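You operate a simulated robot arm through the tools that you are given. There is no shell and no other tool. Be economical: measure what you need, move in short steps, check, and stop when the job is done.

The job below is to be done with a simulated robot arm. You get a single attempt, and the scene is never put back.

TASK
Show the pink praline and then the white one on the turning plate.
Fine: turn the pink field to the pointer and set the pink praline on it; turn the grey field to the pointer and set the white praline there.

Only the result counts: the job must be done as asked and must still hold three seconds after the hand-in. Knocking over, shifting, dropping, spilling or breaking anything else fails it.

THE ROBOT
A 7-joint arm with a two-finger parallel gripper on a trunk, on a base that drives. Base frame: it is fixed to the floor where the robot stands at the start and does not move with it; the origin is under the middle of the robot, x ahead of it, y to its left, z up; the surface under the hand at the start is at about z = 850. Readings come in mm, rad, newtons and seconds.
With the tool pointing down near the work surface it reaches from about 380 to 880 mm from the robot's upright axis, wherever it stands. Its first joint turns from -2.897 to 2.897 rad. Places, roughly: white turning plate [500, -200, 900]. Payload 3.43 kg.
Tool frame: the origin (TCP) lies between the finger pads and is the grasp point; the fingertips stand 34 mm ahead of it; z points along the fingers, y is the line along which they close. Largest opening 128 mm; finger width 24, thickness 12; the body of the gripper, 48 by 130 mm, starts 96 mm behind the TCP.
Orientation is that of the tool frame in the base frame, as a unit quaternion [w, x, y, z]. With the fingers straight down and closing along the base's y, the tool's x points along the base's -x, its y along +y and its z along -z.

THE INTERFACE
- The arm moves only by the tool move_arm. Its argument "deltas" is a list of rows, each a list of 7 numbers: the opening, from 0 (shut) to 1 (fully open), then the shift along the base's x, y, z in units of 50 mm (1.0 is 50 mm), then the turn, a rotation vector about the base's x, y, z in units of 6 degrees (1.0 is 6 degrees). In form: [[grip, tx, ty, tz, ax, ay, az], ...]. A call has 1 to 20 rows; each row shifts and turns the commanded pose from where the row before left it. A call with a number of a shift or a turn outside -1 to 1 is refused whole. Each row takes 0.2 s and may step no farther than 50 mm and 0.15 rad from the row before; otherwise, or with a gripper value out of range, the whole call is refused. Where a pose cannot be reached the arm comes as near as it can. A force on the tool above 40 N (or 10 N above the force at the start of the call, whichever is more), or a blocked arm, ends the call early, and 0.2 s more pass. Each finger travels about 153 mm/s and halts on what it meets, pressing with about 20 N; the grip force reading is that of the motor and also rises with nothing between the fingers. The clock runs only during rows and for 0.2 s after the last one: add rows that do not move to give the fingers time. The reply holds the time, the measured pose of the TCP, the force on the tool along the base axes, the opening and the grip force, in the units named above and with some noise, with the torque about the TCP (base axes, N m) and any sound that the robot's microphone picked up, and new pictures: "views" is both (left out), scene, wrist or none.
- Cameras (640 x 400 px; columns grow to the right, rows downward): "scene" is now at [180.9, -15.6, 1556]; the picture's right is [-0.29, -0.96, 0.00], its down [-0.72, 0.22, -0.66] and it looks along [0.63, -0.19, -0.75] (base axes); focal length 265 px, centre (320, 200). "wrist" rides on the gripper at [76, -11, -160] in the tool frame; the picture's right is [0.15, 0.99, 0.00], its down [-0.88, 0.13, -0.46] and it looks along [-0.45, 0.07, 0.89] (tool axes); focal length 234 px, centre (320, 200). There is no depth. A picture from a camera that has moved, and an enlarged one, comes with that camera's place and axes in the base frame and with its lens. The place of the scene camera against the robot may be out by one fixed shift of up to 12 mm in any direction.
- steer(legs): drives the robot by 1 to 6 legs, each [ahead, turn to the left] in mm and rad, along the robot's own axes; the way and the turn of a leg run together, so that a leg with both is an arc; at most 1500 mm and 3.142 rad a leg. The arm and the cameras ride along, it lands a little off, and it stops where it bumps. It gives what a move gives, and a new picture of the scene camera.
- turn_head(pan, tilt): turns the head with the scene camera to pan (to the left, within 2.304 rad either way) and tilt (down, from -0.506 to 1.204), counted from straight ahead of the robot. It gives what a move gives, and a new picture of the scene camera.
- inspect(camera, box): a new picture of the part [left, top, right, bottom] of that camera's present view, enlarged. It takes no simulated time.
- close_job(): hands the job in; it is judged then, once.

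Work in short steps. Places have to be worked out from the pictures, the camera data and where the tool is seen: move nearer, look again, correct. Check each grasp and each placing, and mend what went wrong. You have 120 turns and 260 pictures in all, those below and enlarged ones among them. Open the gripper and draw the arm clear of the work before you hand the job in, unless the task says otherwise; then end with one line.

The tools are called after "Request:" as a command line: name --pt "numbers of a row" for each row, then --argument value for the rest, lists and objects as JSON in quotes. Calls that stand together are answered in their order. move_arm: Moves the arm, as the interface text tells. Its arguments: {"type":"object","properties":{"deltas":{"type":"array"},"views":{"type":"string","enum":["both","scene","wrist","none"]}},"required":["deltas"]} The other tools are called the same way: steer (legs) drives the base; turn_head (pan, tilt) turns the head that bears the scene camera; inspect (camera, box) takes an enlarged picture of a part of a camera's view; close_job () hands the job in.

At the start:

```text
time: 0.0
eef_pos: [508.3, -32.5, 1241.1]
tcp_rot: [0.0, 0.0, 1.0, 0.001]
contact_force: [0.1, -0.6, 0.9]
ft_torque: [0.01, 0.03, -0.02]
gripper_width: 127.9
finger_force: 0.1
robot x, y, heading: [-0.3, -0.9, 0.001]
head pan, tilt: [-0.297, 0.846]
```

scene: 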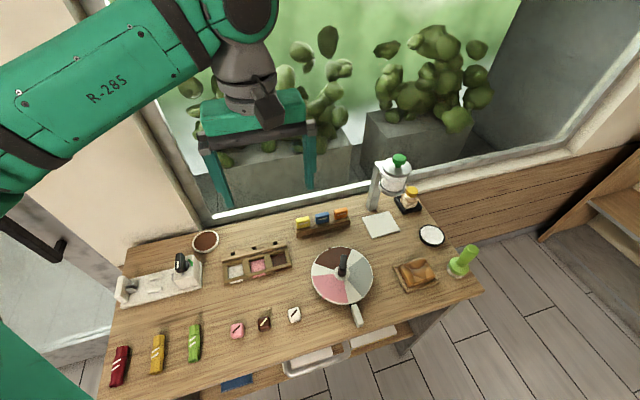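
wrist: 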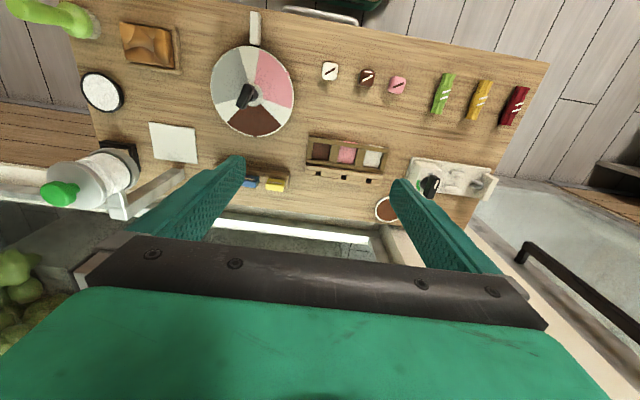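

I start by enlarging the area of the plate and the pralines to see what they look like.

Request:
inspect --camera "scene" --box '[210, 230, 390, 345]'

Request:
inspect --camera "wrist" --box '[190, 0, 430, 150]'

```text
3.48 times, centred on (300, 288) of scene
camera zoom: at [180.9, -15.6, 1556.0], right [-0.29, -0.96, 0.0], down [-0.72, 0.22, -0.66], along [0.63, -0.19, -0.75], focal length 922 px, centre (390, -104)
```

zoom: 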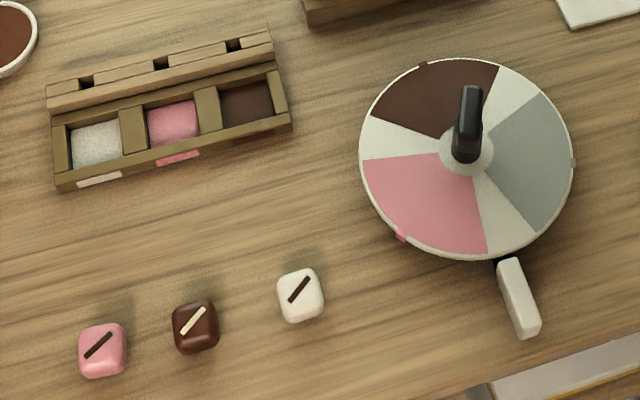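

```text
2.67 times, centred on (310, 75) of wrist
camera zoom: at [431.0, -43.9, 1400.9], right [-0.15, 0.99, 0.0], down [0.88, 0.13, 0.46], along [0.45, 0.07, -0.89], focal length 624 px, centre (347, 533)
```

zoom: 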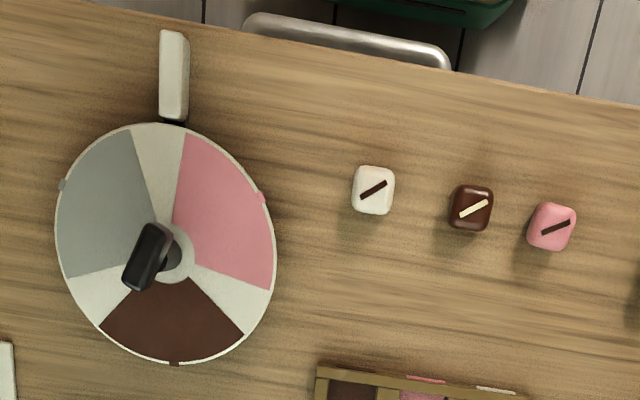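

Triangulating both views puts the plate centre at about (474, -167, 885). The pink praline is near (420, 121), brown near (416, 56) and white near (416, -20). The pointer is on the robot side of the plate. I move down for a closer look.

Request:
move_arm --pt "1 -0.39 -0.24 -0.8 0 0 0" --pt "1 -0.39 -0.24 -0.8 0 0 0" --pt "1 -0.39 -0.24 -0.8 0 0 0" --pt "1 -0.39 -0.24 -0.8 0 0 0" --pt "1 0 0 0 0 0 0"

```text
time: 1.2
eef_pos: [429.7, -81.4, 1079.4]
tcp_rot: [0.001, -0.001, 1.0, 0.0]
contact_force: [-0.2, -0.2, 0.0]
ft_torque: [0.0, -0.01, 0.02]
gripper_width: 127.7
finger_force: 0.0
robot x, y, heading: [-1.2, -0.1, -0.001]
head pan, tilt: [-0.297, 0.846]
camera scene: at [180.9, -15.6, 1556.0], right [-0.29, -0.96, 0.0], down [-0.72, 0.22, -0.66], along [0.63, -0.19, -0.75], focal length 265 px, centre (320, 200)
camera wrist: at [352.1, -92.0, 1238.5], right [-0.15, 0.99, 0.0], down [0.88, 0.13, 0.46], along [0.45, 0.07, -0.89], focal length 234 px, centre (320, 200)
```

scene: 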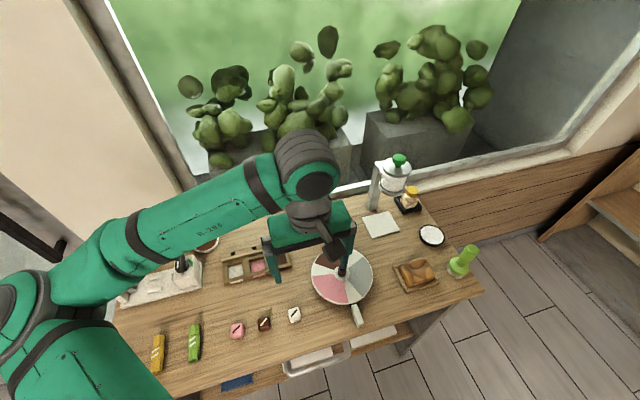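
wrist: 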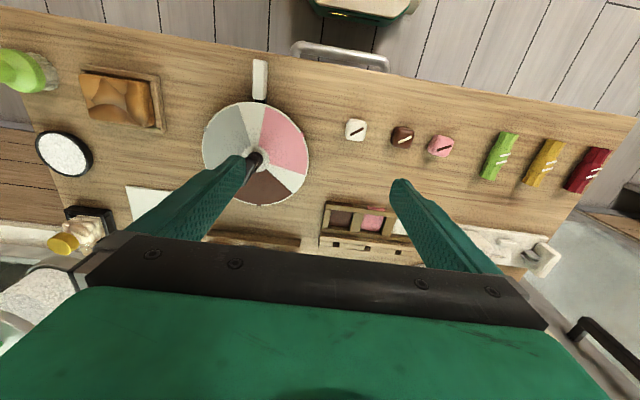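

The plate and pralines are all in the wrist view, so I enlarge that part.

Request:
inspect --camera "wrist" --box '[190, 50, 334, 210]'

Request:
inspect --camera "wrist" --box '[334, 100, 478, 180]'

```text
2.50 times, centred on (262, 130) of wrist
camera zoom: at [352.1, -92.0, 1238.5], right [-0.15, 0.99, 0.0], down [0.88, 0.13, 0.46], along [0.45, 0.07, -0.89], focal length 585 px, centre (465, 375)
```

zoom: 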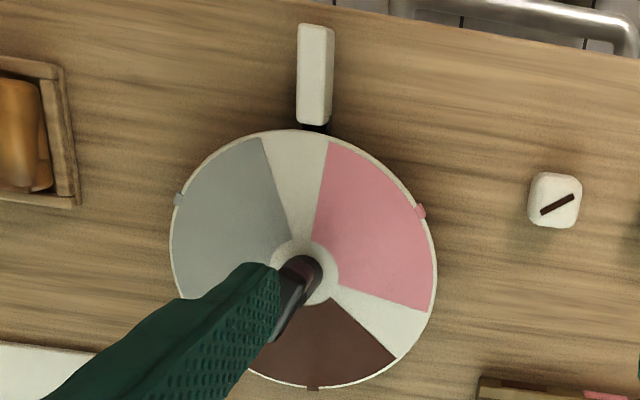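

```text
4.44 times, centred on (406, 140) of wrist
camera zoom: at [352.1, -92.0, 1238.5], right [-0.15, 0.99, 0.0], down [0.88, 0.13, 0.46], along [0.45, 0.07, -0.89], focal length 1041 px, centre (-62, 467)
```

zoom: 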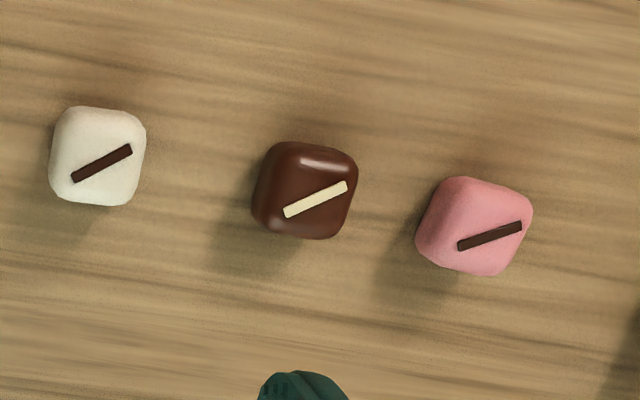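

The ellipse fit from the wrist views puts the plate centre near (472, -179, 865). A finger hides the knob, so I centre the hand on the plate's y to see it between the fingers.

Request:
move_arm --pt "1 -0.2 -0.9 0 0 0 0" --pt "1 0 -0.9 -0.3 0 0 0" --pt "1 0 -0.1 -0.5 0 0 0" --pt "1 0 0 0 0 0 0" --views "wrist"

Request:
inspect --camera "wrist" --box '[220, 60, 420, 240]'

```text
time: 2.2
eef_pos: [419.1, -178.5, 1042.0]
tcp_rot: [0.0, 0.0, 1.0, 0.0]
contact_force: [-0.1, 1.1, -0.1]
ft_torque: [-0.01, 0.0, 0.0]
gripper_width: 127.9
finger_force: 0.0
robot x, y, heading: [-2.4, 0.6, -0.004]
head pan, tilt: [-0.297, 0.846]
camera wrist: at [342.8, -188.3, 1200.7], right [-0.15, 0.99, 0.0], down [0.88, 0.13, 0.46], along [0.45, 0.07, -0.89], focal length 234 px, centre (320, 200)
```

wrist: 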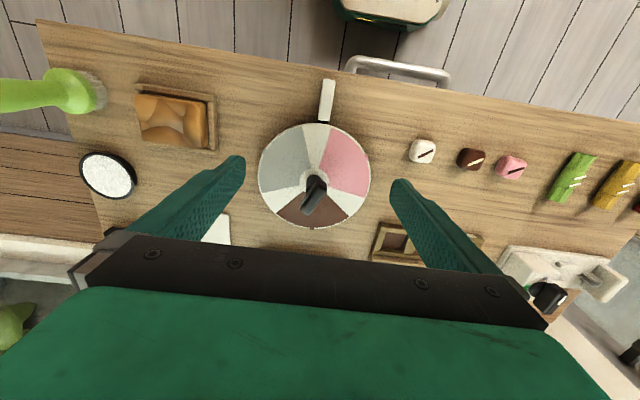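

```text
2.22 times, centred on (320, 150) of wrist
camera zoom: at [342.8, -188.3, 1200.7], right [-0.15, 0.99, 0.0], down [0.88, 0.13, 0.46], along [0.45, 0.07, -0.89], focal length 520 px, centre (320, 311)
```

zoom: 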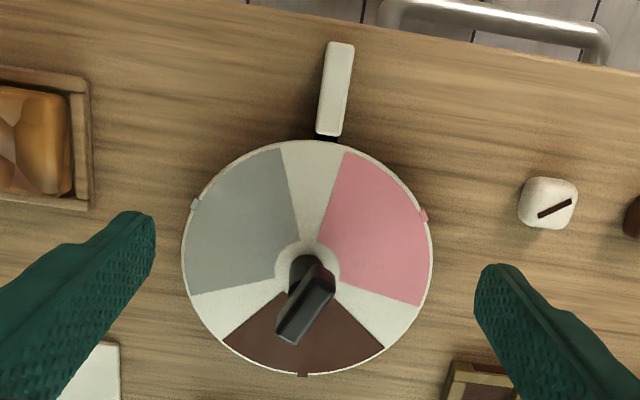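

The three rim ticks fit a centre at about (483, -176) with R about 87. Pink is at 126°, grey at 246°, brown at 5°, and the pointer is at 180°, so pink needs about +54° counter-clockwise. I zoom in on the knob to get its shape.

Request:
inspect --camera "wrist" --box '[285, 150, 349, 230]'

Request:
inspect --camera "scene" --box '[300, 230, 390, 320]'

```text
5.00 times, centred on (317, 190) of wrist
camera zoom: at [342.8, -188.3, 1200.7], right [-0.15, 0.99, 0.0], down [0.88, 0.13, 0.46], along [0.45, 0.07, -0.89], focal length 1171 px, centre (335, 250)
```

zoom: 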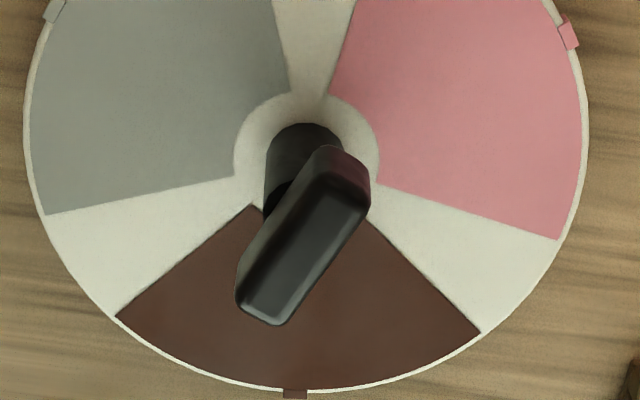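

```text
4.44 times, centred on (345, 275) of scene
camera zoom: at [181.0, -15.7, 1556.0], right [-0.29, -0.96, 0.0], down [-0.72, 0.22, -0.66], along [0.63, -0.19, -0.75], focal length 1179 px, centre (209, -133)
```

zoom: 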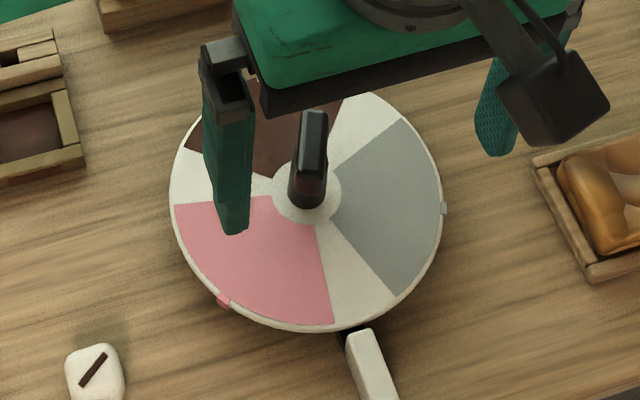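

The knob is a post with a bar on top, about 45 x 13 mm. Its top is at z of about 928 and it lies at about -24°. I turn the hand to match and go above it with half-open fingers.

Request:
move_arm --pt "0.6 0.32 0.014 0 0 0 -1" --pt "0.6 0.32 0.014 0 0 0 -1" --pt "0.6 0.32 0.014 0 0 0 -1" --pt "0.6 0.32 0.014 -0.3 0 0 -1" --pt "0.6 0 0 -0.7 0 0 0" --pt "0.6 0 0 0 0 0 0"

Request:
inspect --camera "wrist" --box '[220, 130, 420, 255]'

Request:
inspect --camera "scene" --box '[280, 180, 400, 320]'

```text
time: 3.6
eef_pos: [482.4, -174.2, 989.8]
tcp_rot: [0.0, 0.208, 0.978, 0.0]
contact_force: [-0.2, -0.1, 0.9]
ft_torque: [0.01, 0.0, 0.01]
gripper_width: 76.8
finger_force: 0.0
robot x, y, heading: [4.2, 0.3, -0.006]
head pan, tilt: [-0.297, 0.846]
camera scene: at [181.0, -15.6, 1556.0], right [-0.29, -0.96, 0.0], down [-0.72, 0.22, -0.66], along [0.63, -0.19, -0.75], focal length 265 px, centre (320, 200)
camera wrist: at [407.6, -152.1, 1149.5], right [0.27, 0.96, 0.0], down [0.86, -0.24, 0.46], along [0.44, -0.12, -0.89], focal length 234 px, centre (320, 200)
```

scene: 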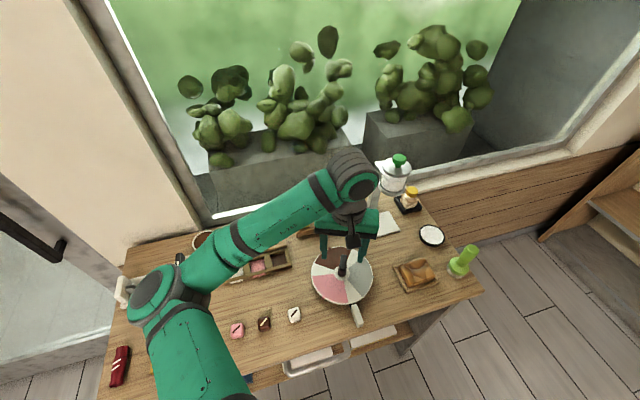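
wrist: 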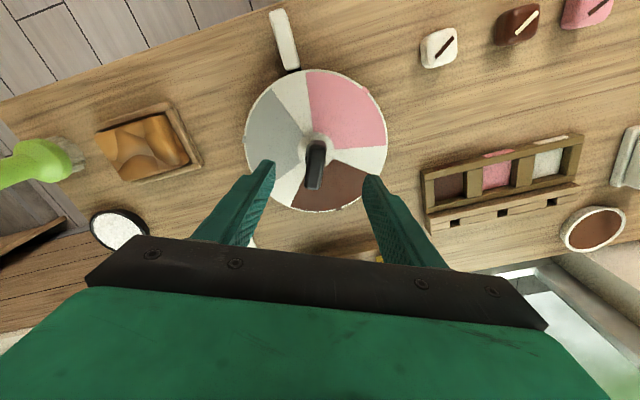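

```text
3.20 times, centred on (320, 192) of wrist
camera zoom: at [407.6, -152.1, 1149.5], right [0.27, 0.96, 0.0], down [0.86, -0.24, 0.46], along [0.44, -0.12, -0.89], focal length 749 px, centre (320, 224)
```

zoom: 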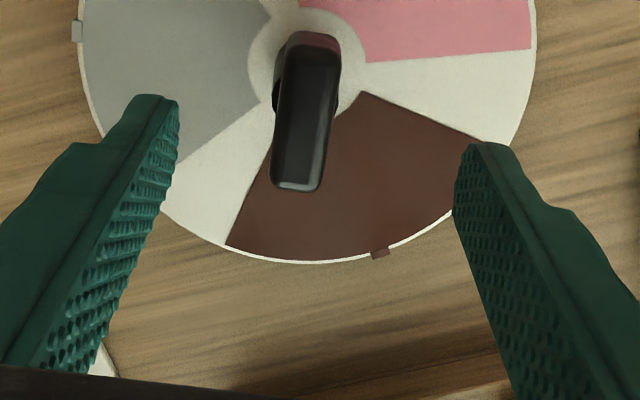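

```text
2.86 times, centred on (340, 250) of scene
camera zoom: at [181.0, -15.6, 1556.0], right [-0.29, -0.96, 0.0], down [-0.72, 0.22, -0.66], along [0.63, -0.19, -0.75], focal length 758 px, centre (263, 57)
```

zoom: 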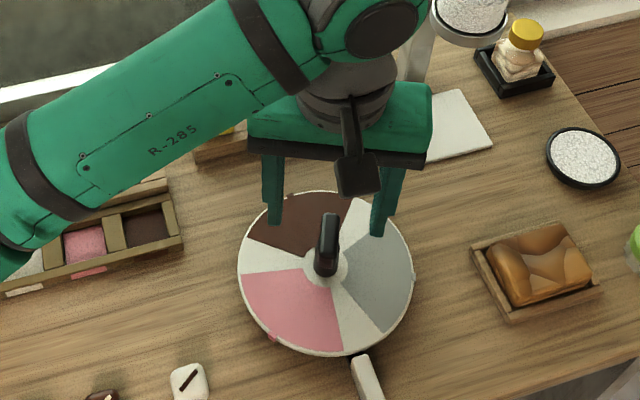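

The knob centre reads about (480, -176) and the bar angle about -23°, so the hand is aligned. I descend to z of about 918, straddling the bar.

Request:
move_arm --pt "0.6 -0.03 -0.03 -0.5 0 0 0" --pt "0.6 0 0 -0.5 0 0 0" --pt "0.6 0 0 -0.43 0 0 0" --pt "0.6 0 0 0 0 0 0"

Request:
inspect --camera "scene" --box '[280, 200, 400, 320]'

```text
time: 4.6
eef_pos: [481.9, -175.9, 919.3]
tcp_rot: [0.0, 0.207, 0.978, 0.001]
contact_force: [-0.6, 0.1, -0.3]
ft_torque: [0.01, 0.02, 0.01]
gripper_width: 76.9
finger_force: 0.1
robot x, y, heading: [0.5, -0.5, 0.001]
head pan, tilt: [-0.297, 0.846]
camera scene: at [181.0, -15.6, 1556.0], right [-0.29, -0.96, 0.0], down [-0.72, 0.22, -0.66], along [0.63, -0.19, -0.75], focal length 265 px, centre (320, 200)
camera wrist: at [406.8, -155.2, 1078.8], right [0.27, 0.96, 0.0], down [0.86, -0.24, 0.46], along [0.44, -0.12, -0.89], focal length 234 px, centre (320, 200)
```

scene: 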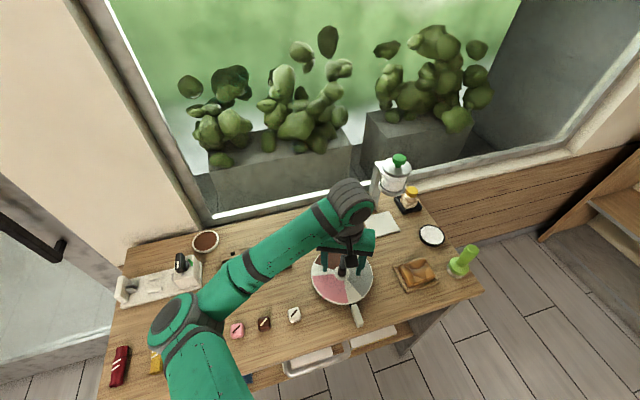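
wrist: 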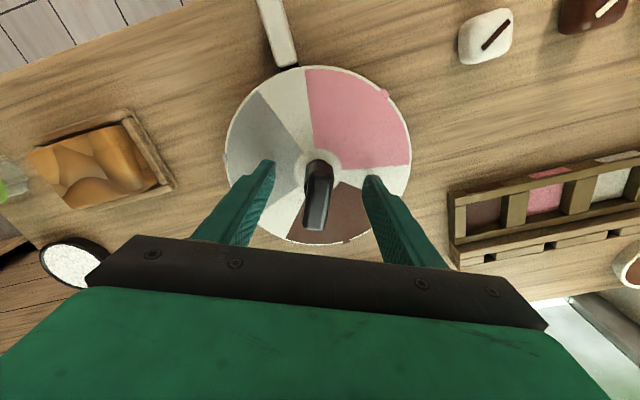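

```text
3.33 times, centred on (340, 260) of scene
camera zoom: at [181.0, -15.6, 1556.0], right [-0.29, -0.96, 0.0], down [-0.72, 0.22, -0.66], along [0.63, -0.19, -0.75], focal length 884 px, centre (253, 0)
```

zoom: 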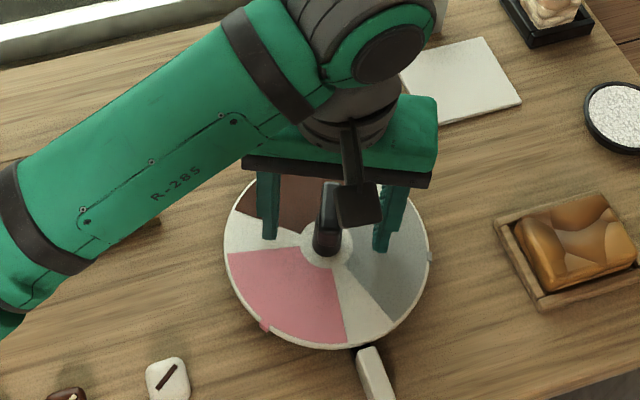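

The fingers straddle the bar, so I close on it.

Request:
move_arm --pt "0.3 0 0 0 0 0 0" --pt "0 0 0 0 0 0 0" --pt "0 0 0 0 0 0 0" --pt "0 0 0 0 0 0 0" --views "wrist"

```text
time: 5.6
eef_pos: [481.6, -177.8, 919.3]
tcp_rot: [0.0, 0.209, 0.978, -0.001]
contact_force: [-5.6, -22.8, -1.5]
ft_torque: [-0.94, 0.06, 0.03]
gripper_width: 23.1
finger_force: 45.1
robot x, y, heading: [-0.2, -0.3, -0.003]
head pan, tilt: [-0.297, 0.846]
camera wrist: at [406.3, -156.4, 1078.9], right [0.27, 0.96, 0.0], down [0.86, -0.24, 0.46], along [0.44, -0.12, -0.89], focal length 234 px, centre (320, 200)
```

wrist: 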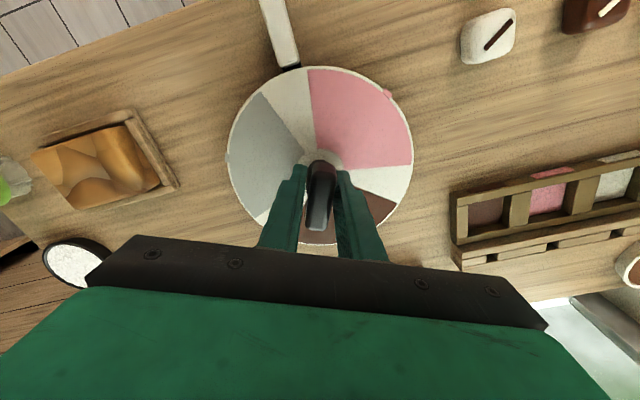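

The width is 23 mm with a side load of -23 N in y, so the tips are holding the post and the centre is a little further to -y. I open, shift about 3 mm, raise until the tips meet only the bar, and close again.

Request:
move_arm --pt "0.4 0 0 0 0 0 0" --pt "0.4 -0.02 -0.06 0.25 0 0 0" --pt "0.4 0 0 0.25 0 0 0" --pt "0.1 0 0 0 0 0 0" --pt "0 0 0 0 0 0 0" --pt "0 0 0 0 0 0 0"

Request:
inspect --camera "wrist" --box '[220, 100, 420, 255]'

Request:
inspect --camera "scene" --box '[300, 220, 390, 310]'

```text
time: 7.0
eef_pos: [481.9, -177.3, 945.0]
tcp_rot: [0.0, 0.207, 0.978, 0.0]
contact_force: [0.4, 6.1, -6.6]
ft_torque: [0.32, 0.16, 0.03]
gripper_width: 21.8
finger_force: 44.6
robot x, y, heading: [-1.2, -0.6, 0.001]
head pan, tilt: [-0.297, 0.846]
camera scene: at [181.1, -15.5, 1556.0], right [-0.29, -0.96, 0.0], down [-0.72, 0.22, -0.66], along [0.63, -0.19, -0.75], focal length 265 px, centre (320, 200)
camera wrist: at [406.0, -157.1, 1104.5], right [0.27, 0.96, 0.0], down [0.86, -0.24, 0.46], along [0.44, -0.12, -0.89], focal length 234 px, centre (320, 200)
```

scene: 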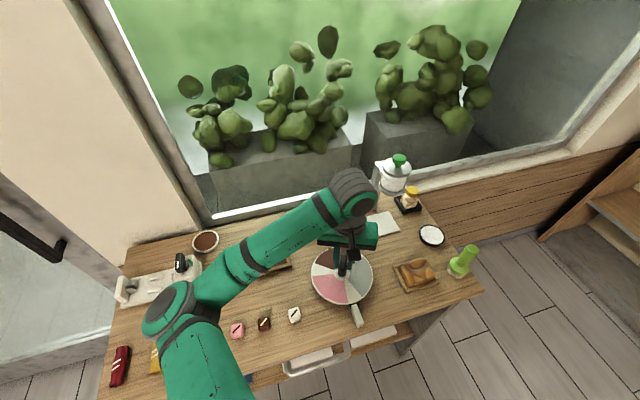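
wrist: 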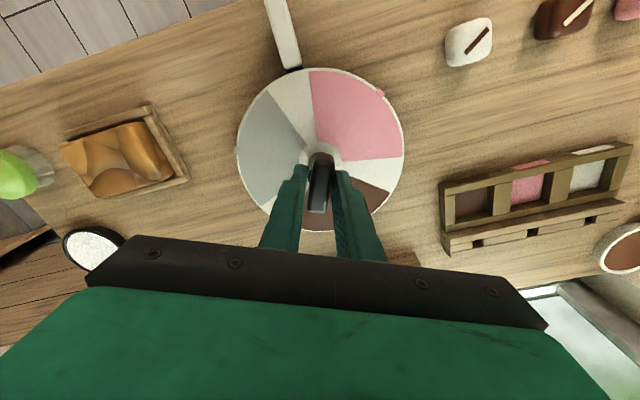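

```text
2.58 times, centred on (320, 178) of wrist
camera zoom: at [406.0, -157.1, 1104.5], right [0.27, 0.96, 0.0], down [0.86, -0.24, 0.46], along [0.44, -0.12, -0.89], focal length 604 px, centre (320, 258)
```

zoom: 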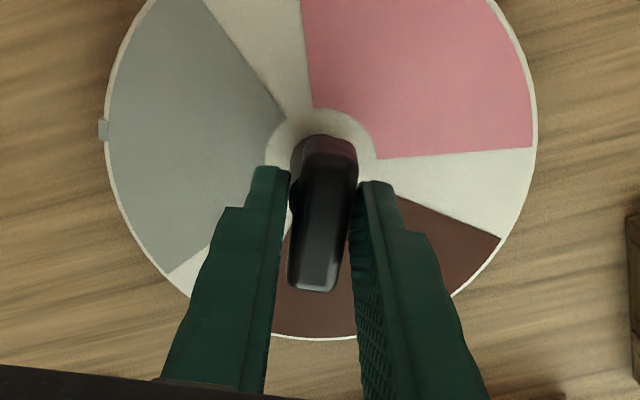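

```text
4.44 times, centred on (345, 265) of scene
camera zoom: at [181.1, -15.5, 1556.0], right [-0.29, -0.96, 0.0], down [-0.72, 0.22, -0.66], along [0.63, -0.19, -0.75], focal length 1179 px, centre (209, -89)
```

zoom: 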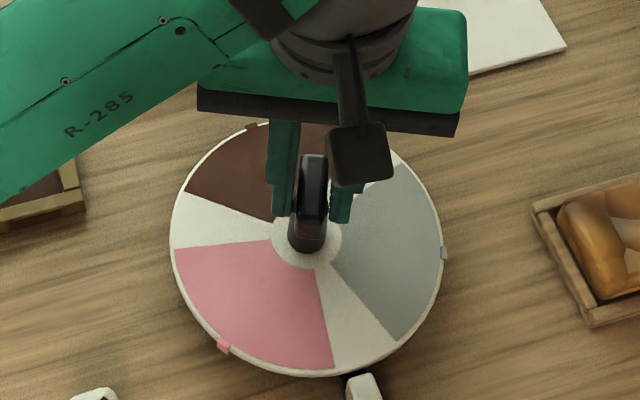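

The grip holds the bar at 21.8 mm with only a small side force. I turn +12° as a test and watch the plate.

Request:
move_arm --pt "0 0 0 0 0 0 0.5" --pt "0 0 0 0 0 0 0.5" --pt "0 0 0 0 0 0 0.5" --pt "0 0 0 0 0 0 0.5" --pt "0 0 0 0 0 0 0" --views "scene"

Request:
inspect --camera "scene" --box '[300, 220, 390, 310]'

```text
time: 8.2
eef_pos: [481.1, -177.8, 945.2]
tcp_rot: [0.001, 0.104, 0.995, 0.0]
contact_force: [-7.4, 9.5, 3.0]
ft_torque: [0.45, 0.97, -0.02]
gripper_width: 22.1
finger_force: 45.3
robot x, y, heading: [2.9, 0.4, -0.001]
head pan, tilt: [-0.297, 0.846]
camera scene: at [180.7, -15.3, 1556.1], right [-0.29, -0.96, 0.0], down [-0.72, 0.22, -0.66], along [0.63, -0.19, -0.75], focal length 265 px, centre (320, 200)
```

scene: 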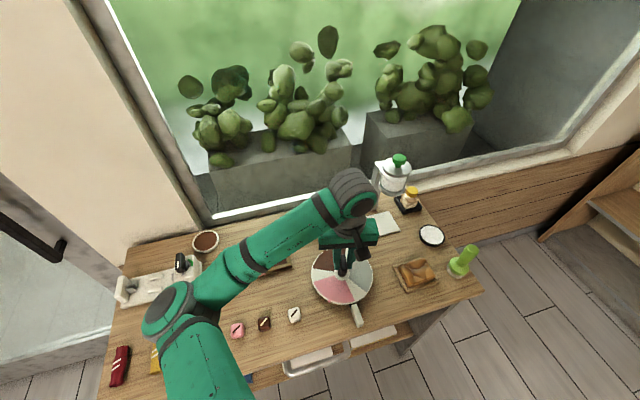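

```text
4.44 times, centred on (345, 265) of scene
camera zoom: at [180.7, -15.3, 1556.1], right [-0.29, -0.96, 0.0], down [-0.72, 0.22, -0.66], along [0.63, -0.19, -0.75], focal length 1179 px, centre (209, -89)
```

zoom: 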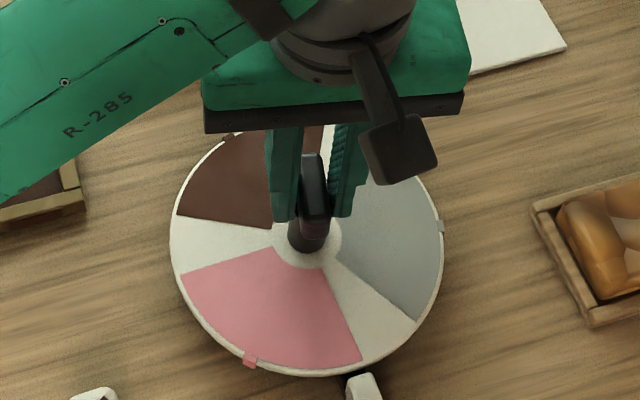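

The plate turns with the knob, so I turn +36° more.

Request:
move_arm --pt "0 0 0 0 0 0 0.5" --pt "0 0 0 0 0 0 0.5" --pt "0 0 0 0 0 0 0.5" --pt "0 0 0 0 0 0 0.5" --pt "0 0 0 0 0 0 0.5" --pt "0 0 0 0 0 0 0.5" --pt "0 0 0 0 0 0 0.5" --pt "0 0 0 0 0 0 0.5" --pt "0 0 0 0 0 0 0.5" --pt "0 0 0 0 0 0 0.5" --pt "0 0 0 0 0 0 0.5" --pt "0 0 0 0 0 0 0.5" --pt "0 0 0 0 0 0 0"

Request:
inspect --camera "scene" --box '[300, 240, 390, 330]'

Request:
inspect --camera "wrist" --box '[220, 20, 460, 220]'

```text
time: 11.0
eef_pos: [482.4, -177.0, 945.1]
tcp_rot: [-0.002, -0.209, 0.978, 0.0]
contact_force: [-15.4, 21.2, -19.5]
ft_torque: [0.71, 0.53, -0.04]
gripper_width: 22.1
finger_force: 45.0
robot x, y, heading: [1.9, 0.6, 0.001]
head pan, tilt: [-0.297, 0.846]
camera scene: at [180.8, -15.0, 1556.1], right [-0.29, -0.96, 0.0], down [-0.72, 0.22, -0.66], along [0.63, -0.19, -0.75], focal length 265 px, centre (320, 200)
camera wrist: at [415.6, -217.6, 1104.5], right [-0.54, 0.84, 0.0], down [0.75, 0.48, 0.46], along [0.38, 0.25, -0.89], focal length 234 px, centre (320, 200)
```

scene: 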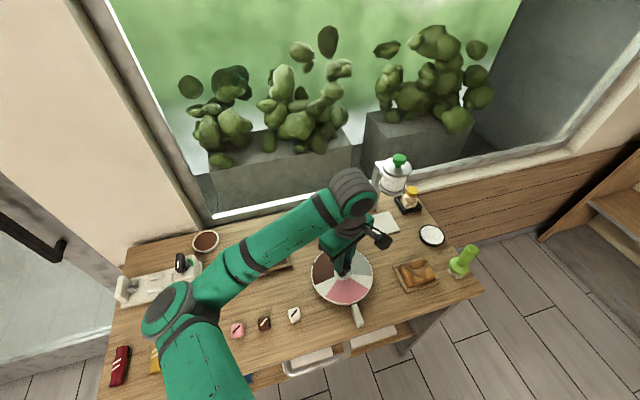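
wrist: 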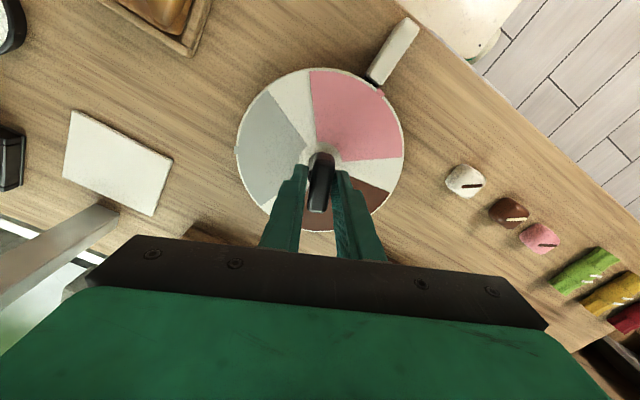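

```text
4.44 times, centred on (345, 285) of scene
camera zoom: at [180.8, -15.0, 1556.1], right [-0.29, -0.96, 0.0], down [-0.72, 0.22, -0.66], along [0.63, -0.19, -0.75], focal length 1179 px, centre (209, -178)
```

zoom: 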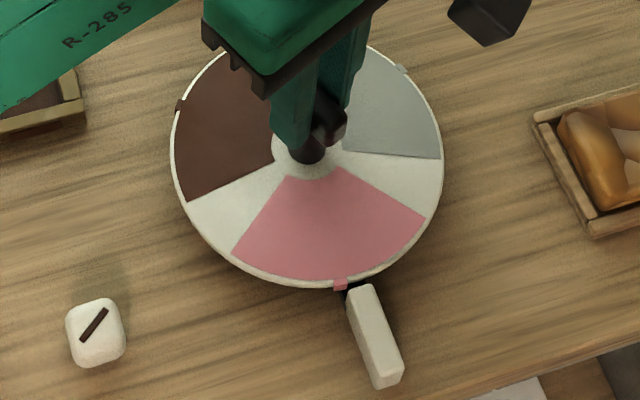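

```text
2.00 times, centred on (340, 120) of wrist
camera zoom: at [415.6, -217.6, 1104.5], right [-0.54, 0.84, 0.0], down [0.75, 0.48, 0.46], along [0.38, 0.25, -0.89], focal length 468 px, centre (280, 360)
```

zoom: 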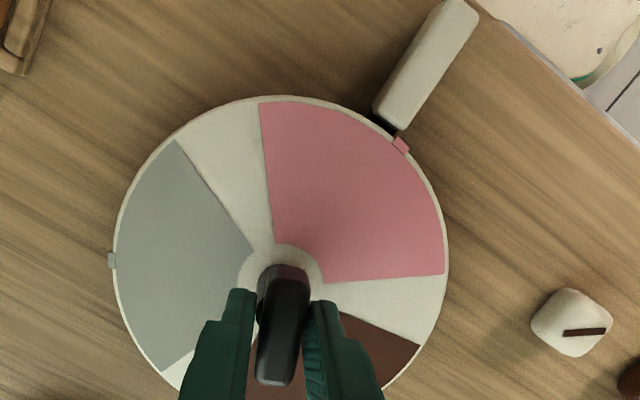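

The pink tick is almost at the pointer. I zoom in to measure the remaining angle.

Request:
inspect --camera "wrist" --box '[330, 10, 430, 110]'

Request:
inspect --camera "scene" --box '[350, 285, 390, 330]'

```text
4.00 times, centred on (380, 60) of wrist
camera zoom: at [415.6, -217.6, 1104.5], right [-0.54, 0.84, 0.0], down [0.75, 0.48, 0.46], along [0.38, 0.25, -0.89], focal length 937 px, centre (80, 760)
```

zoom: 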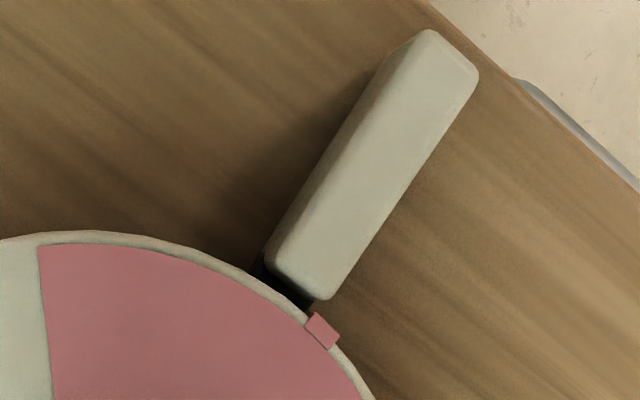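

```text
8.89 times, centred on (370, 308) of scene
camera zoom: at [180.8, -15.0, 1556.1], right [-0.29, -0.96, 0.0], down [-0.72, 0.22, -0.66], along [0.63, -0.19, -0.75], focal length 2357 px, centre (-124, -756)
```

zoom: 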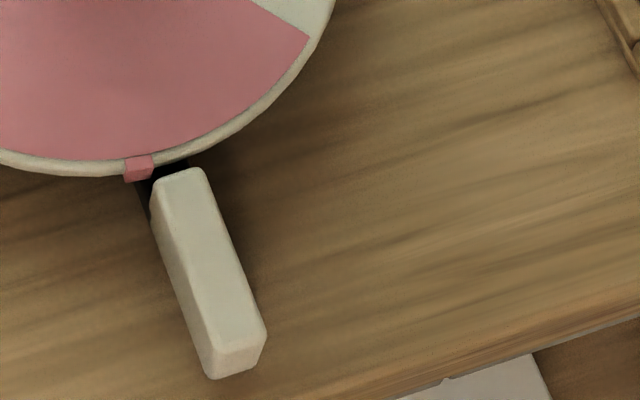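

The tick is at about 173° by measurement (174° predicted), so I turn +6.6° more.

Request:
move_arm --pt "0 0 0 0 0 0 0.55" --pt "0 0 0 0 0 0 0.55" --pt "0 0 0 0 0 0 0" --pt "0 0 0 0 0 0 0" --views "none"

Request:
inspect --camera "wrist" --box '[230, 10, 430, 180]'

Request:
inspect --camera "scene" --box '[330, 285, 380, 330]'

```text
time: 12.0
eef_pos: [481.0, -177.1, 945.2]
tcp_rot: [0.0, -0.264, 0.965, 0.002]
contact_force: [-26.8, 23.6, -14.8]
ft_torque: [0.72, 1.0, -0.02]
gripper_width: 22.1
finger_force: 44.9
robot x, y, heading: [-3.5, -2.5, 0.001]
head pan, tilt: [-0.297, 0.846]
```

```text
2.35 times, centred on (330, 95) of wrist
camera zoom: at [420.4, -224.6, 1104.5], right [-0.63, 0.78, 0.0], down [0.69, 0.56, 0.46], along [0.35, 0.29, -0.89], focal length 551 px, centre (296, 447)
```

zoom: 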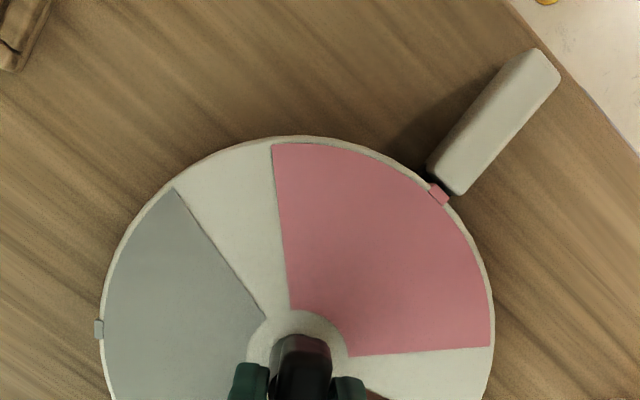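

```text
8.89 times, centred on (355, 308) of scene
camera zoom: at [180.4, -14.9, 1556.1], right [-0.29, -0.96, 0.0], down [-0.72, 0.22, -0.66], along [0.63, -0.19, -0.75], focal length 2357 px, centre (9, -756)
```

zoom: 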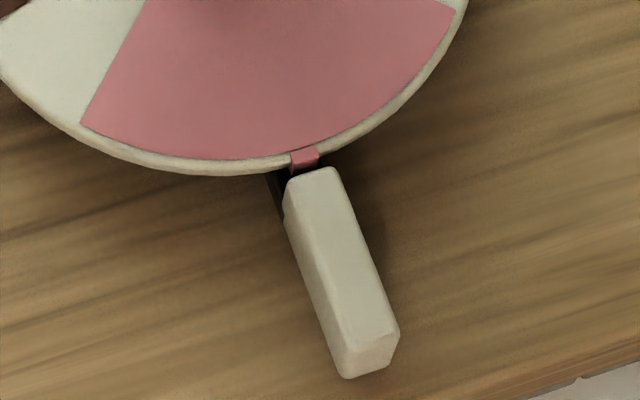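

The tick looks aligned within a couple of degrees. I zoom further to settle the sign of what remains.

Request:
inspect --camera "wrist" --box '[355, 60, 425, 110]'

Request:
inspect --camera "scene" --box '[350, 298, 380, 322]'

```text
8.00 times, centred on (390, 85) of wrist
camera zoom: at [420.4, -224.6, 1104.5], right [-0.63, 0.78, 0.0], down [0.69, 0.56, 0.46], along [0.35, 0.29, -0.89], focal length 1873 px, centre (-240, 1120)
```

zoom: 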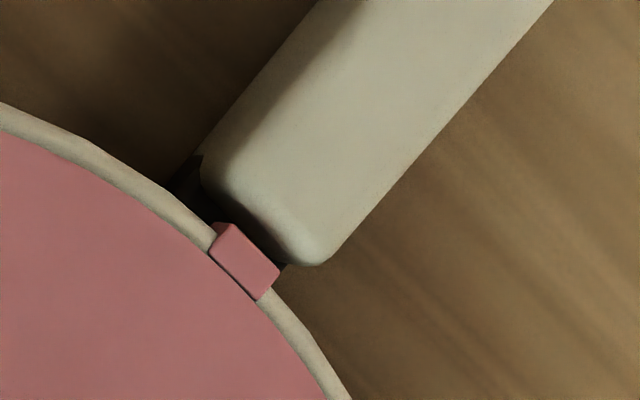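

```text
16.00 times, centred on (365, 310) of scene
camera zoom: at [180.4, -14.9, 1556.1], right [-0.29, -0.96, 0.0], down [-0.72, 0.22, -0.66], along [0.63, -0.19, -0.75], focal length 4243 px, centre (-400, -1560)
```

zoom: 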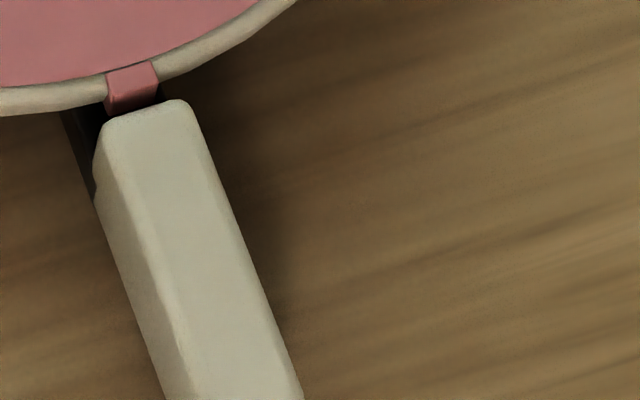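

All the estimates agree within about 2°, so pink is at the pointer. I release and rise straight up, then look again.

Request:
move_arm --pt "0.3 0 0 0 0 0 0" --pt "0.5 0 0 0 0 0 0" --pt "0.5 0 0 0.6 0 0 0" --pt "0.5 0 0 1 0 0 0" --pt "0.5 -0.6 0 0.6 0 0 0" --pt "0.5 -0.6 0 0 0 0 0" --pt "0.5 0 0 0 0 0 0" --views "wrist"

Request:
inspect --camera "wrist" --box '[240, 60, 440, 220]'

Request:
inspect --camera "scene" --box '[305, 240, 385, 330]'

```text
time: 13.6
eef_pos: [420.7, -177.4, 1055.3]
tcp_rot: [0.0, -0.264, 0.965, 0.0]
contact_force: [-0.4, 0.2, -0.4]
ft_torque: [-0.01, -0.02, 0.0]
gripper_width: 64.0
finger_force: 0.1
robot x, y, heading: [0.4, -0.0, 0.001]
head pan, tilt: [-0.297, 0.846]
camera wrist: at [360.0, -224.7, 1214.2], right [-0.63, 0.78, 0.0], down [0.69, 0.56, 0.46], along [0.35, 0.29, -0.89], focal length 234 px, centre (320, 200)
```

wrist: 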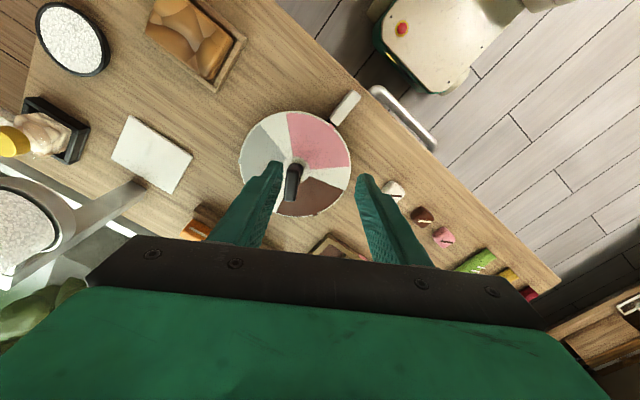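

```text
2.50 times, centred on (340, 140) of wrist
camera zoom: at [360.0, -224.7, 1214.2], right [-0.63, 0.78, 0.0], down [0.69, 0.56, 0.46], along [0.35, 0.29, -0.89], focal length 585 px, centre (270, 350)
```

zoom: 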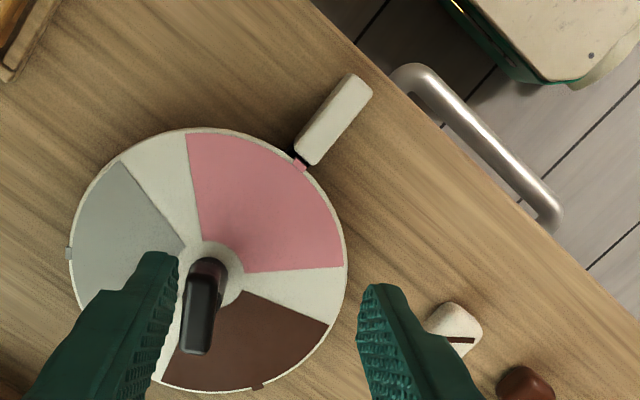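

```text
4.44 times, centred on (345, 285) of scene
camera zoom: at [181.0, -15.6, 1556.0], right [-0.29, -0.96, 0.0], down [-0.72, 0.22, -0.66], along [0.63, -0.19, -0.75], focal length 1179 px, centre (209, -178)
```

zoom: 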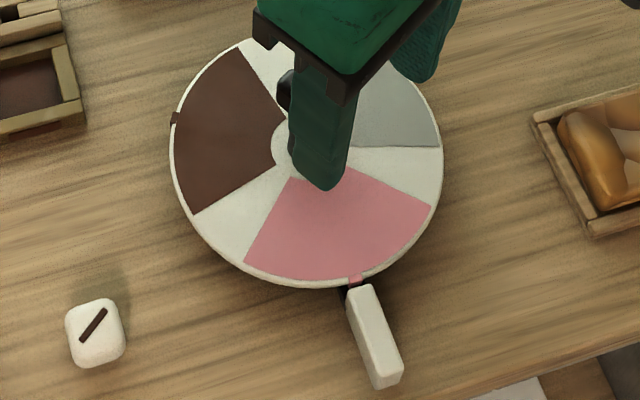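

The release left pink at about 179.5°, in line with the pointer. Now I go to the pink praline near (415, 112), turning the hand back to zero yaw.

Request:
move_arm --pt "0.6 0 0.83 0 0 0 -0.73" --pt "0.6 0 0.83 0 0 0 -0.73" --pt "0.6 0 0.83 0 0 0 -0.73" --pt "0.6 0 0.83 0 0 0 -0.73" --pt "0.6 0 0.83 0 0 0 -0.73" --pt "0.6 0 0.83 -0.3 0 0 -0.73" --pt "0.6 0 0.83 -0.4 0 0 -0.72" --pt "0.6 0 0 -0.3 0 0 0" --pt "0.6 0 0 0 0 0 0"

Request:
inspect --camera "wrist" --box '[240, 110, 400, 210]'

```text
time: 15.6
eef_pos: [419.9, 111.2, 1003.9]
tcp_rot: [0.0, 0.0, 1.0, -0.001]
contact_force: [0.2, 0.0, 0.5]
ft_torque: [0.03, -0.03, 0.0]
gripper_width: 76.6
finger_force: 0.1
robot x, y, heading: [-0.2, -1.8, 0.002]
head pan, tilt: [-0.297, 0.846]
camera scene: at [180.9, -15.5, 1556.0], right [-0.29, -0.96, 0.0], down [-0.72, 0.22, -0.66], along [0.63, -0.19, -0.75], focal length 265 px, centre (320, 200)
camera wrist: at [343.5, 100.6, 1163.0], right [-0.15, 0.99, 0.0], down [0.88, 0.13, 0.46], along [0.45, 0.07, -0.89], focal length 234 px, centre (320, 200)
```

scene: 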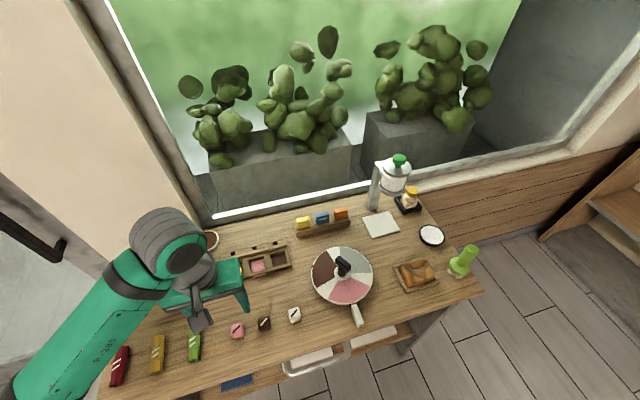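
wrist: 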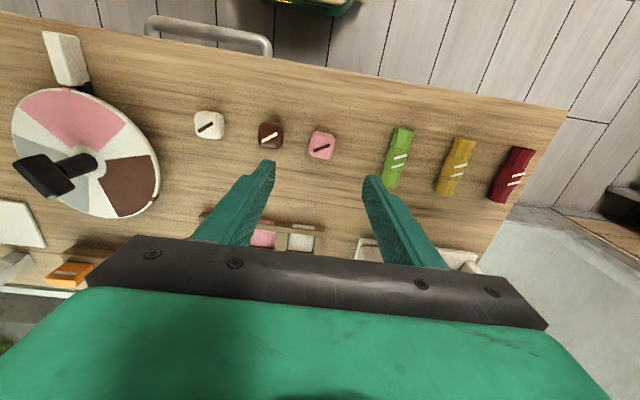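

```text
4.00 times, centred on (320, 160) of wrist
camera zoom: at [343.5, 100.6, 1163.0], right [-0.15, 0.99, 0.0], down [0.88, 0.13, 0.46], along [0.45, 0.07, -0.89], focal length 937 px, centre (320, 360)
```

zoom: 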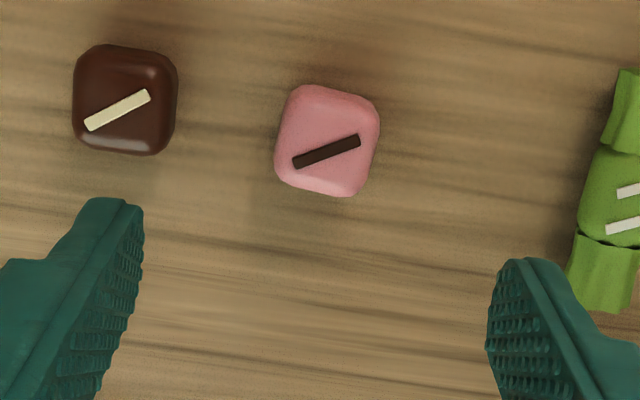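

The pink praline measures about (416, 114.6), nearly square to the base axes and about 28 mm wide, with brown 64 mm away. I align, narrow the opening to 55 mm and descend partway.

Request:
move_arm --pt "0.43 -0.08 0.07 -0.3 0 0 0" --pt "0.43 0 0 -0.5 0 0 0" --pt "0.43 0 0 -0.5 0 0 0" --pt "0.43 0 0 0 0 0 0"

Request:
inspect --camera "wrist" --box '[240, 110, 400, 210]'

Request:
inspect --camera "scene" --box '[190, 280, 310, 360]'

```text
time: 16.6
eef_pos: [416.1, 115.8, 939.2]
tcp_rot: [0.0, 0.0, 1.0, 0.0]
contact_force: [0.4, 0.6, -0.5]
ft_torque: [0.0, -0.02, -0.01]
gripper_width: 54.9
finger_force: 0.1
robot x, y, heading: [3.3, 0.5, -0.0]
head pan, tilt: [-0.297, 0.846]
camera scene: at [180.9, -15.5, 1556.0], right [-0.29, -0.96, 0.0], down [-0.72, 0.22, -0.66], along [0.63, -0.19, -0.75], focal length 265 px, centre (320, 200)
camera wrist: at [339.6, 104.8, 1098.7], right [-0.15, 0.99, 0.0], down [0.88, 0.13, 0.46], along [0.45, 0.07, -0.89], focal length 234 px, centre (320, 200)
```

scene: 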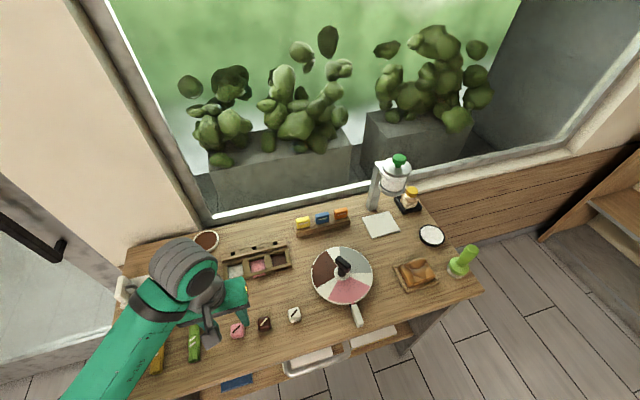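
wrist: 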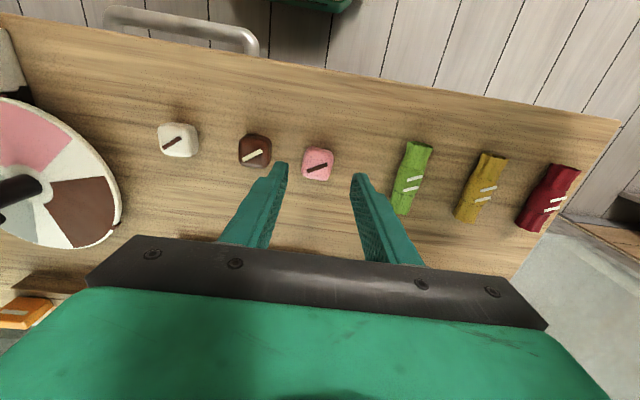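

```text
4.00 times, centred on (320, 160) of wrist
camera zoom: at [339.6, 104.8, 1098.7], right [-0.15, 0.99, 0.0], down [0.88, 0.13, 0.46], along [0.45, 0.07, -0.89], focal length 937 px, centre (320, 360)
```

zoom: 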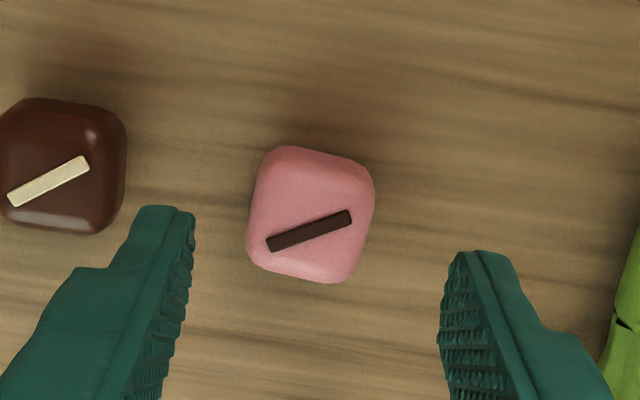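

```text
5.00 times, centred on (250, 320) of scene
camera zoom: at [180.9, -15.5, 1556.0], right [-0.29, -0.96, 0.0], down [-0.72, 0.22, -0.66], along [0.63, -0.19, -0.75], focal length 1326 px, centre (670, -400)
```

zoom: 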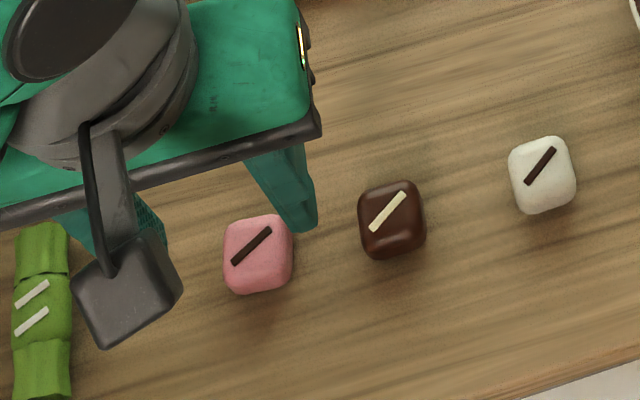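

The position is confirmed at (415.9, 114.6) from both heights. I descend to TCP z of about 890.

Request:
move_arm --pt "0.43 0 -0.02 -0.4 0 0 0" --pt "0.43 0 0 -0.4 0 0 0" --pt "0.43 0 0 -0.2 0 0 0" --pt "0.43 0 0 0 0 0 0"

Request:
inspect --camera "wrist" --box '[240, 130, 400, 230]'

Request:
inspect --camera "scene" --box '[190, 290, 290, 350]'

```text
time: 17.6
eef_pos: [416.3, 115.5, 888.5]
tcp_rot: [0.0, 0.001, 1.0, 0.0]
contact_force: [0.2, 0.4, 1.0]
ft_torque: [0.01, -0.03, 0.02]
gripper_width: 55.0
finger_force: 0.0
robot x, y, heading: [-0.5, -1.5, 0.003]
head pan, tilt: [-0.297, 0.846]
camera scene: at [180.9, -15.5, 1556.0], right [-0.29, -0.96, 0.0], down [-0.72, 0.22, -0.66], along [0.63, -0.19, -0.75], focal length 265 px, centre (320, 200)
camera wrist: at [338.8, 105.1, 1048.8], right [-0.15, 0.99, 0.0], down [0.88, 0.13, 0.46], along [0.45, 0.07, -0.89], focal length 234 px, centre (320, 200)
```

scene: 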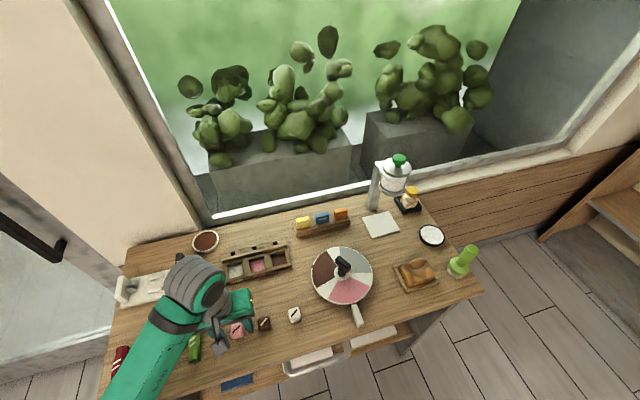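
wrist: 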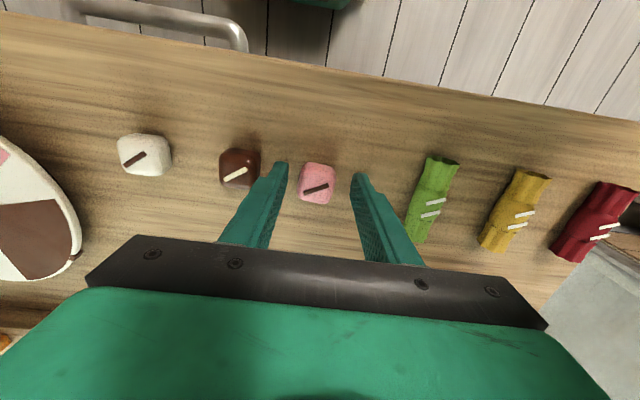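

```text
4.00 times, centred on (320, 180) of wrist
camera zoom: at [338.8, 105.1, 1048.8], right [-0.15, 0.99, 0.0], down [0.88, 0.13, 0.46], along [0.45, 0.07, -0.89], focal length 937 px, centre (320, 280)
```

zoom: 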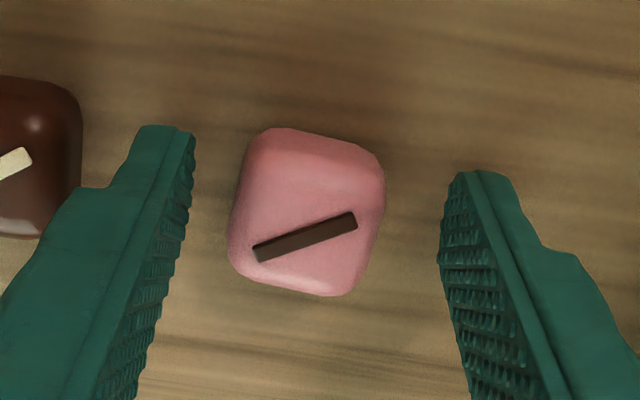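

```text
6.40 times, centred on (240, 320) of scene
camera zoom: at [180.9, -15.5, 1556.0], right [-0.29, -0.96, 0.0], down [-0.72, 0.22, -0.66], along [0.63, -0.19, -0.75], focal length 1697 px, centre (832, -568)
```

zoom: 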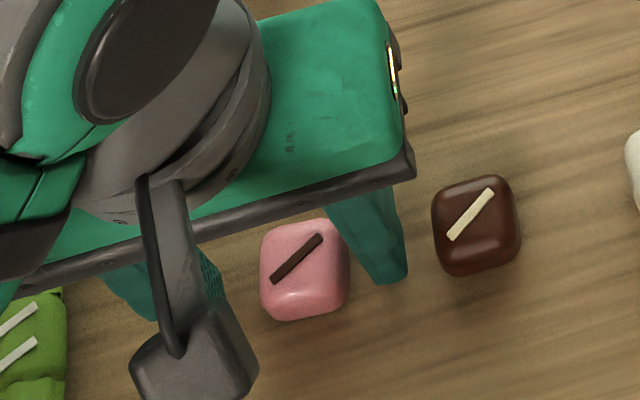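

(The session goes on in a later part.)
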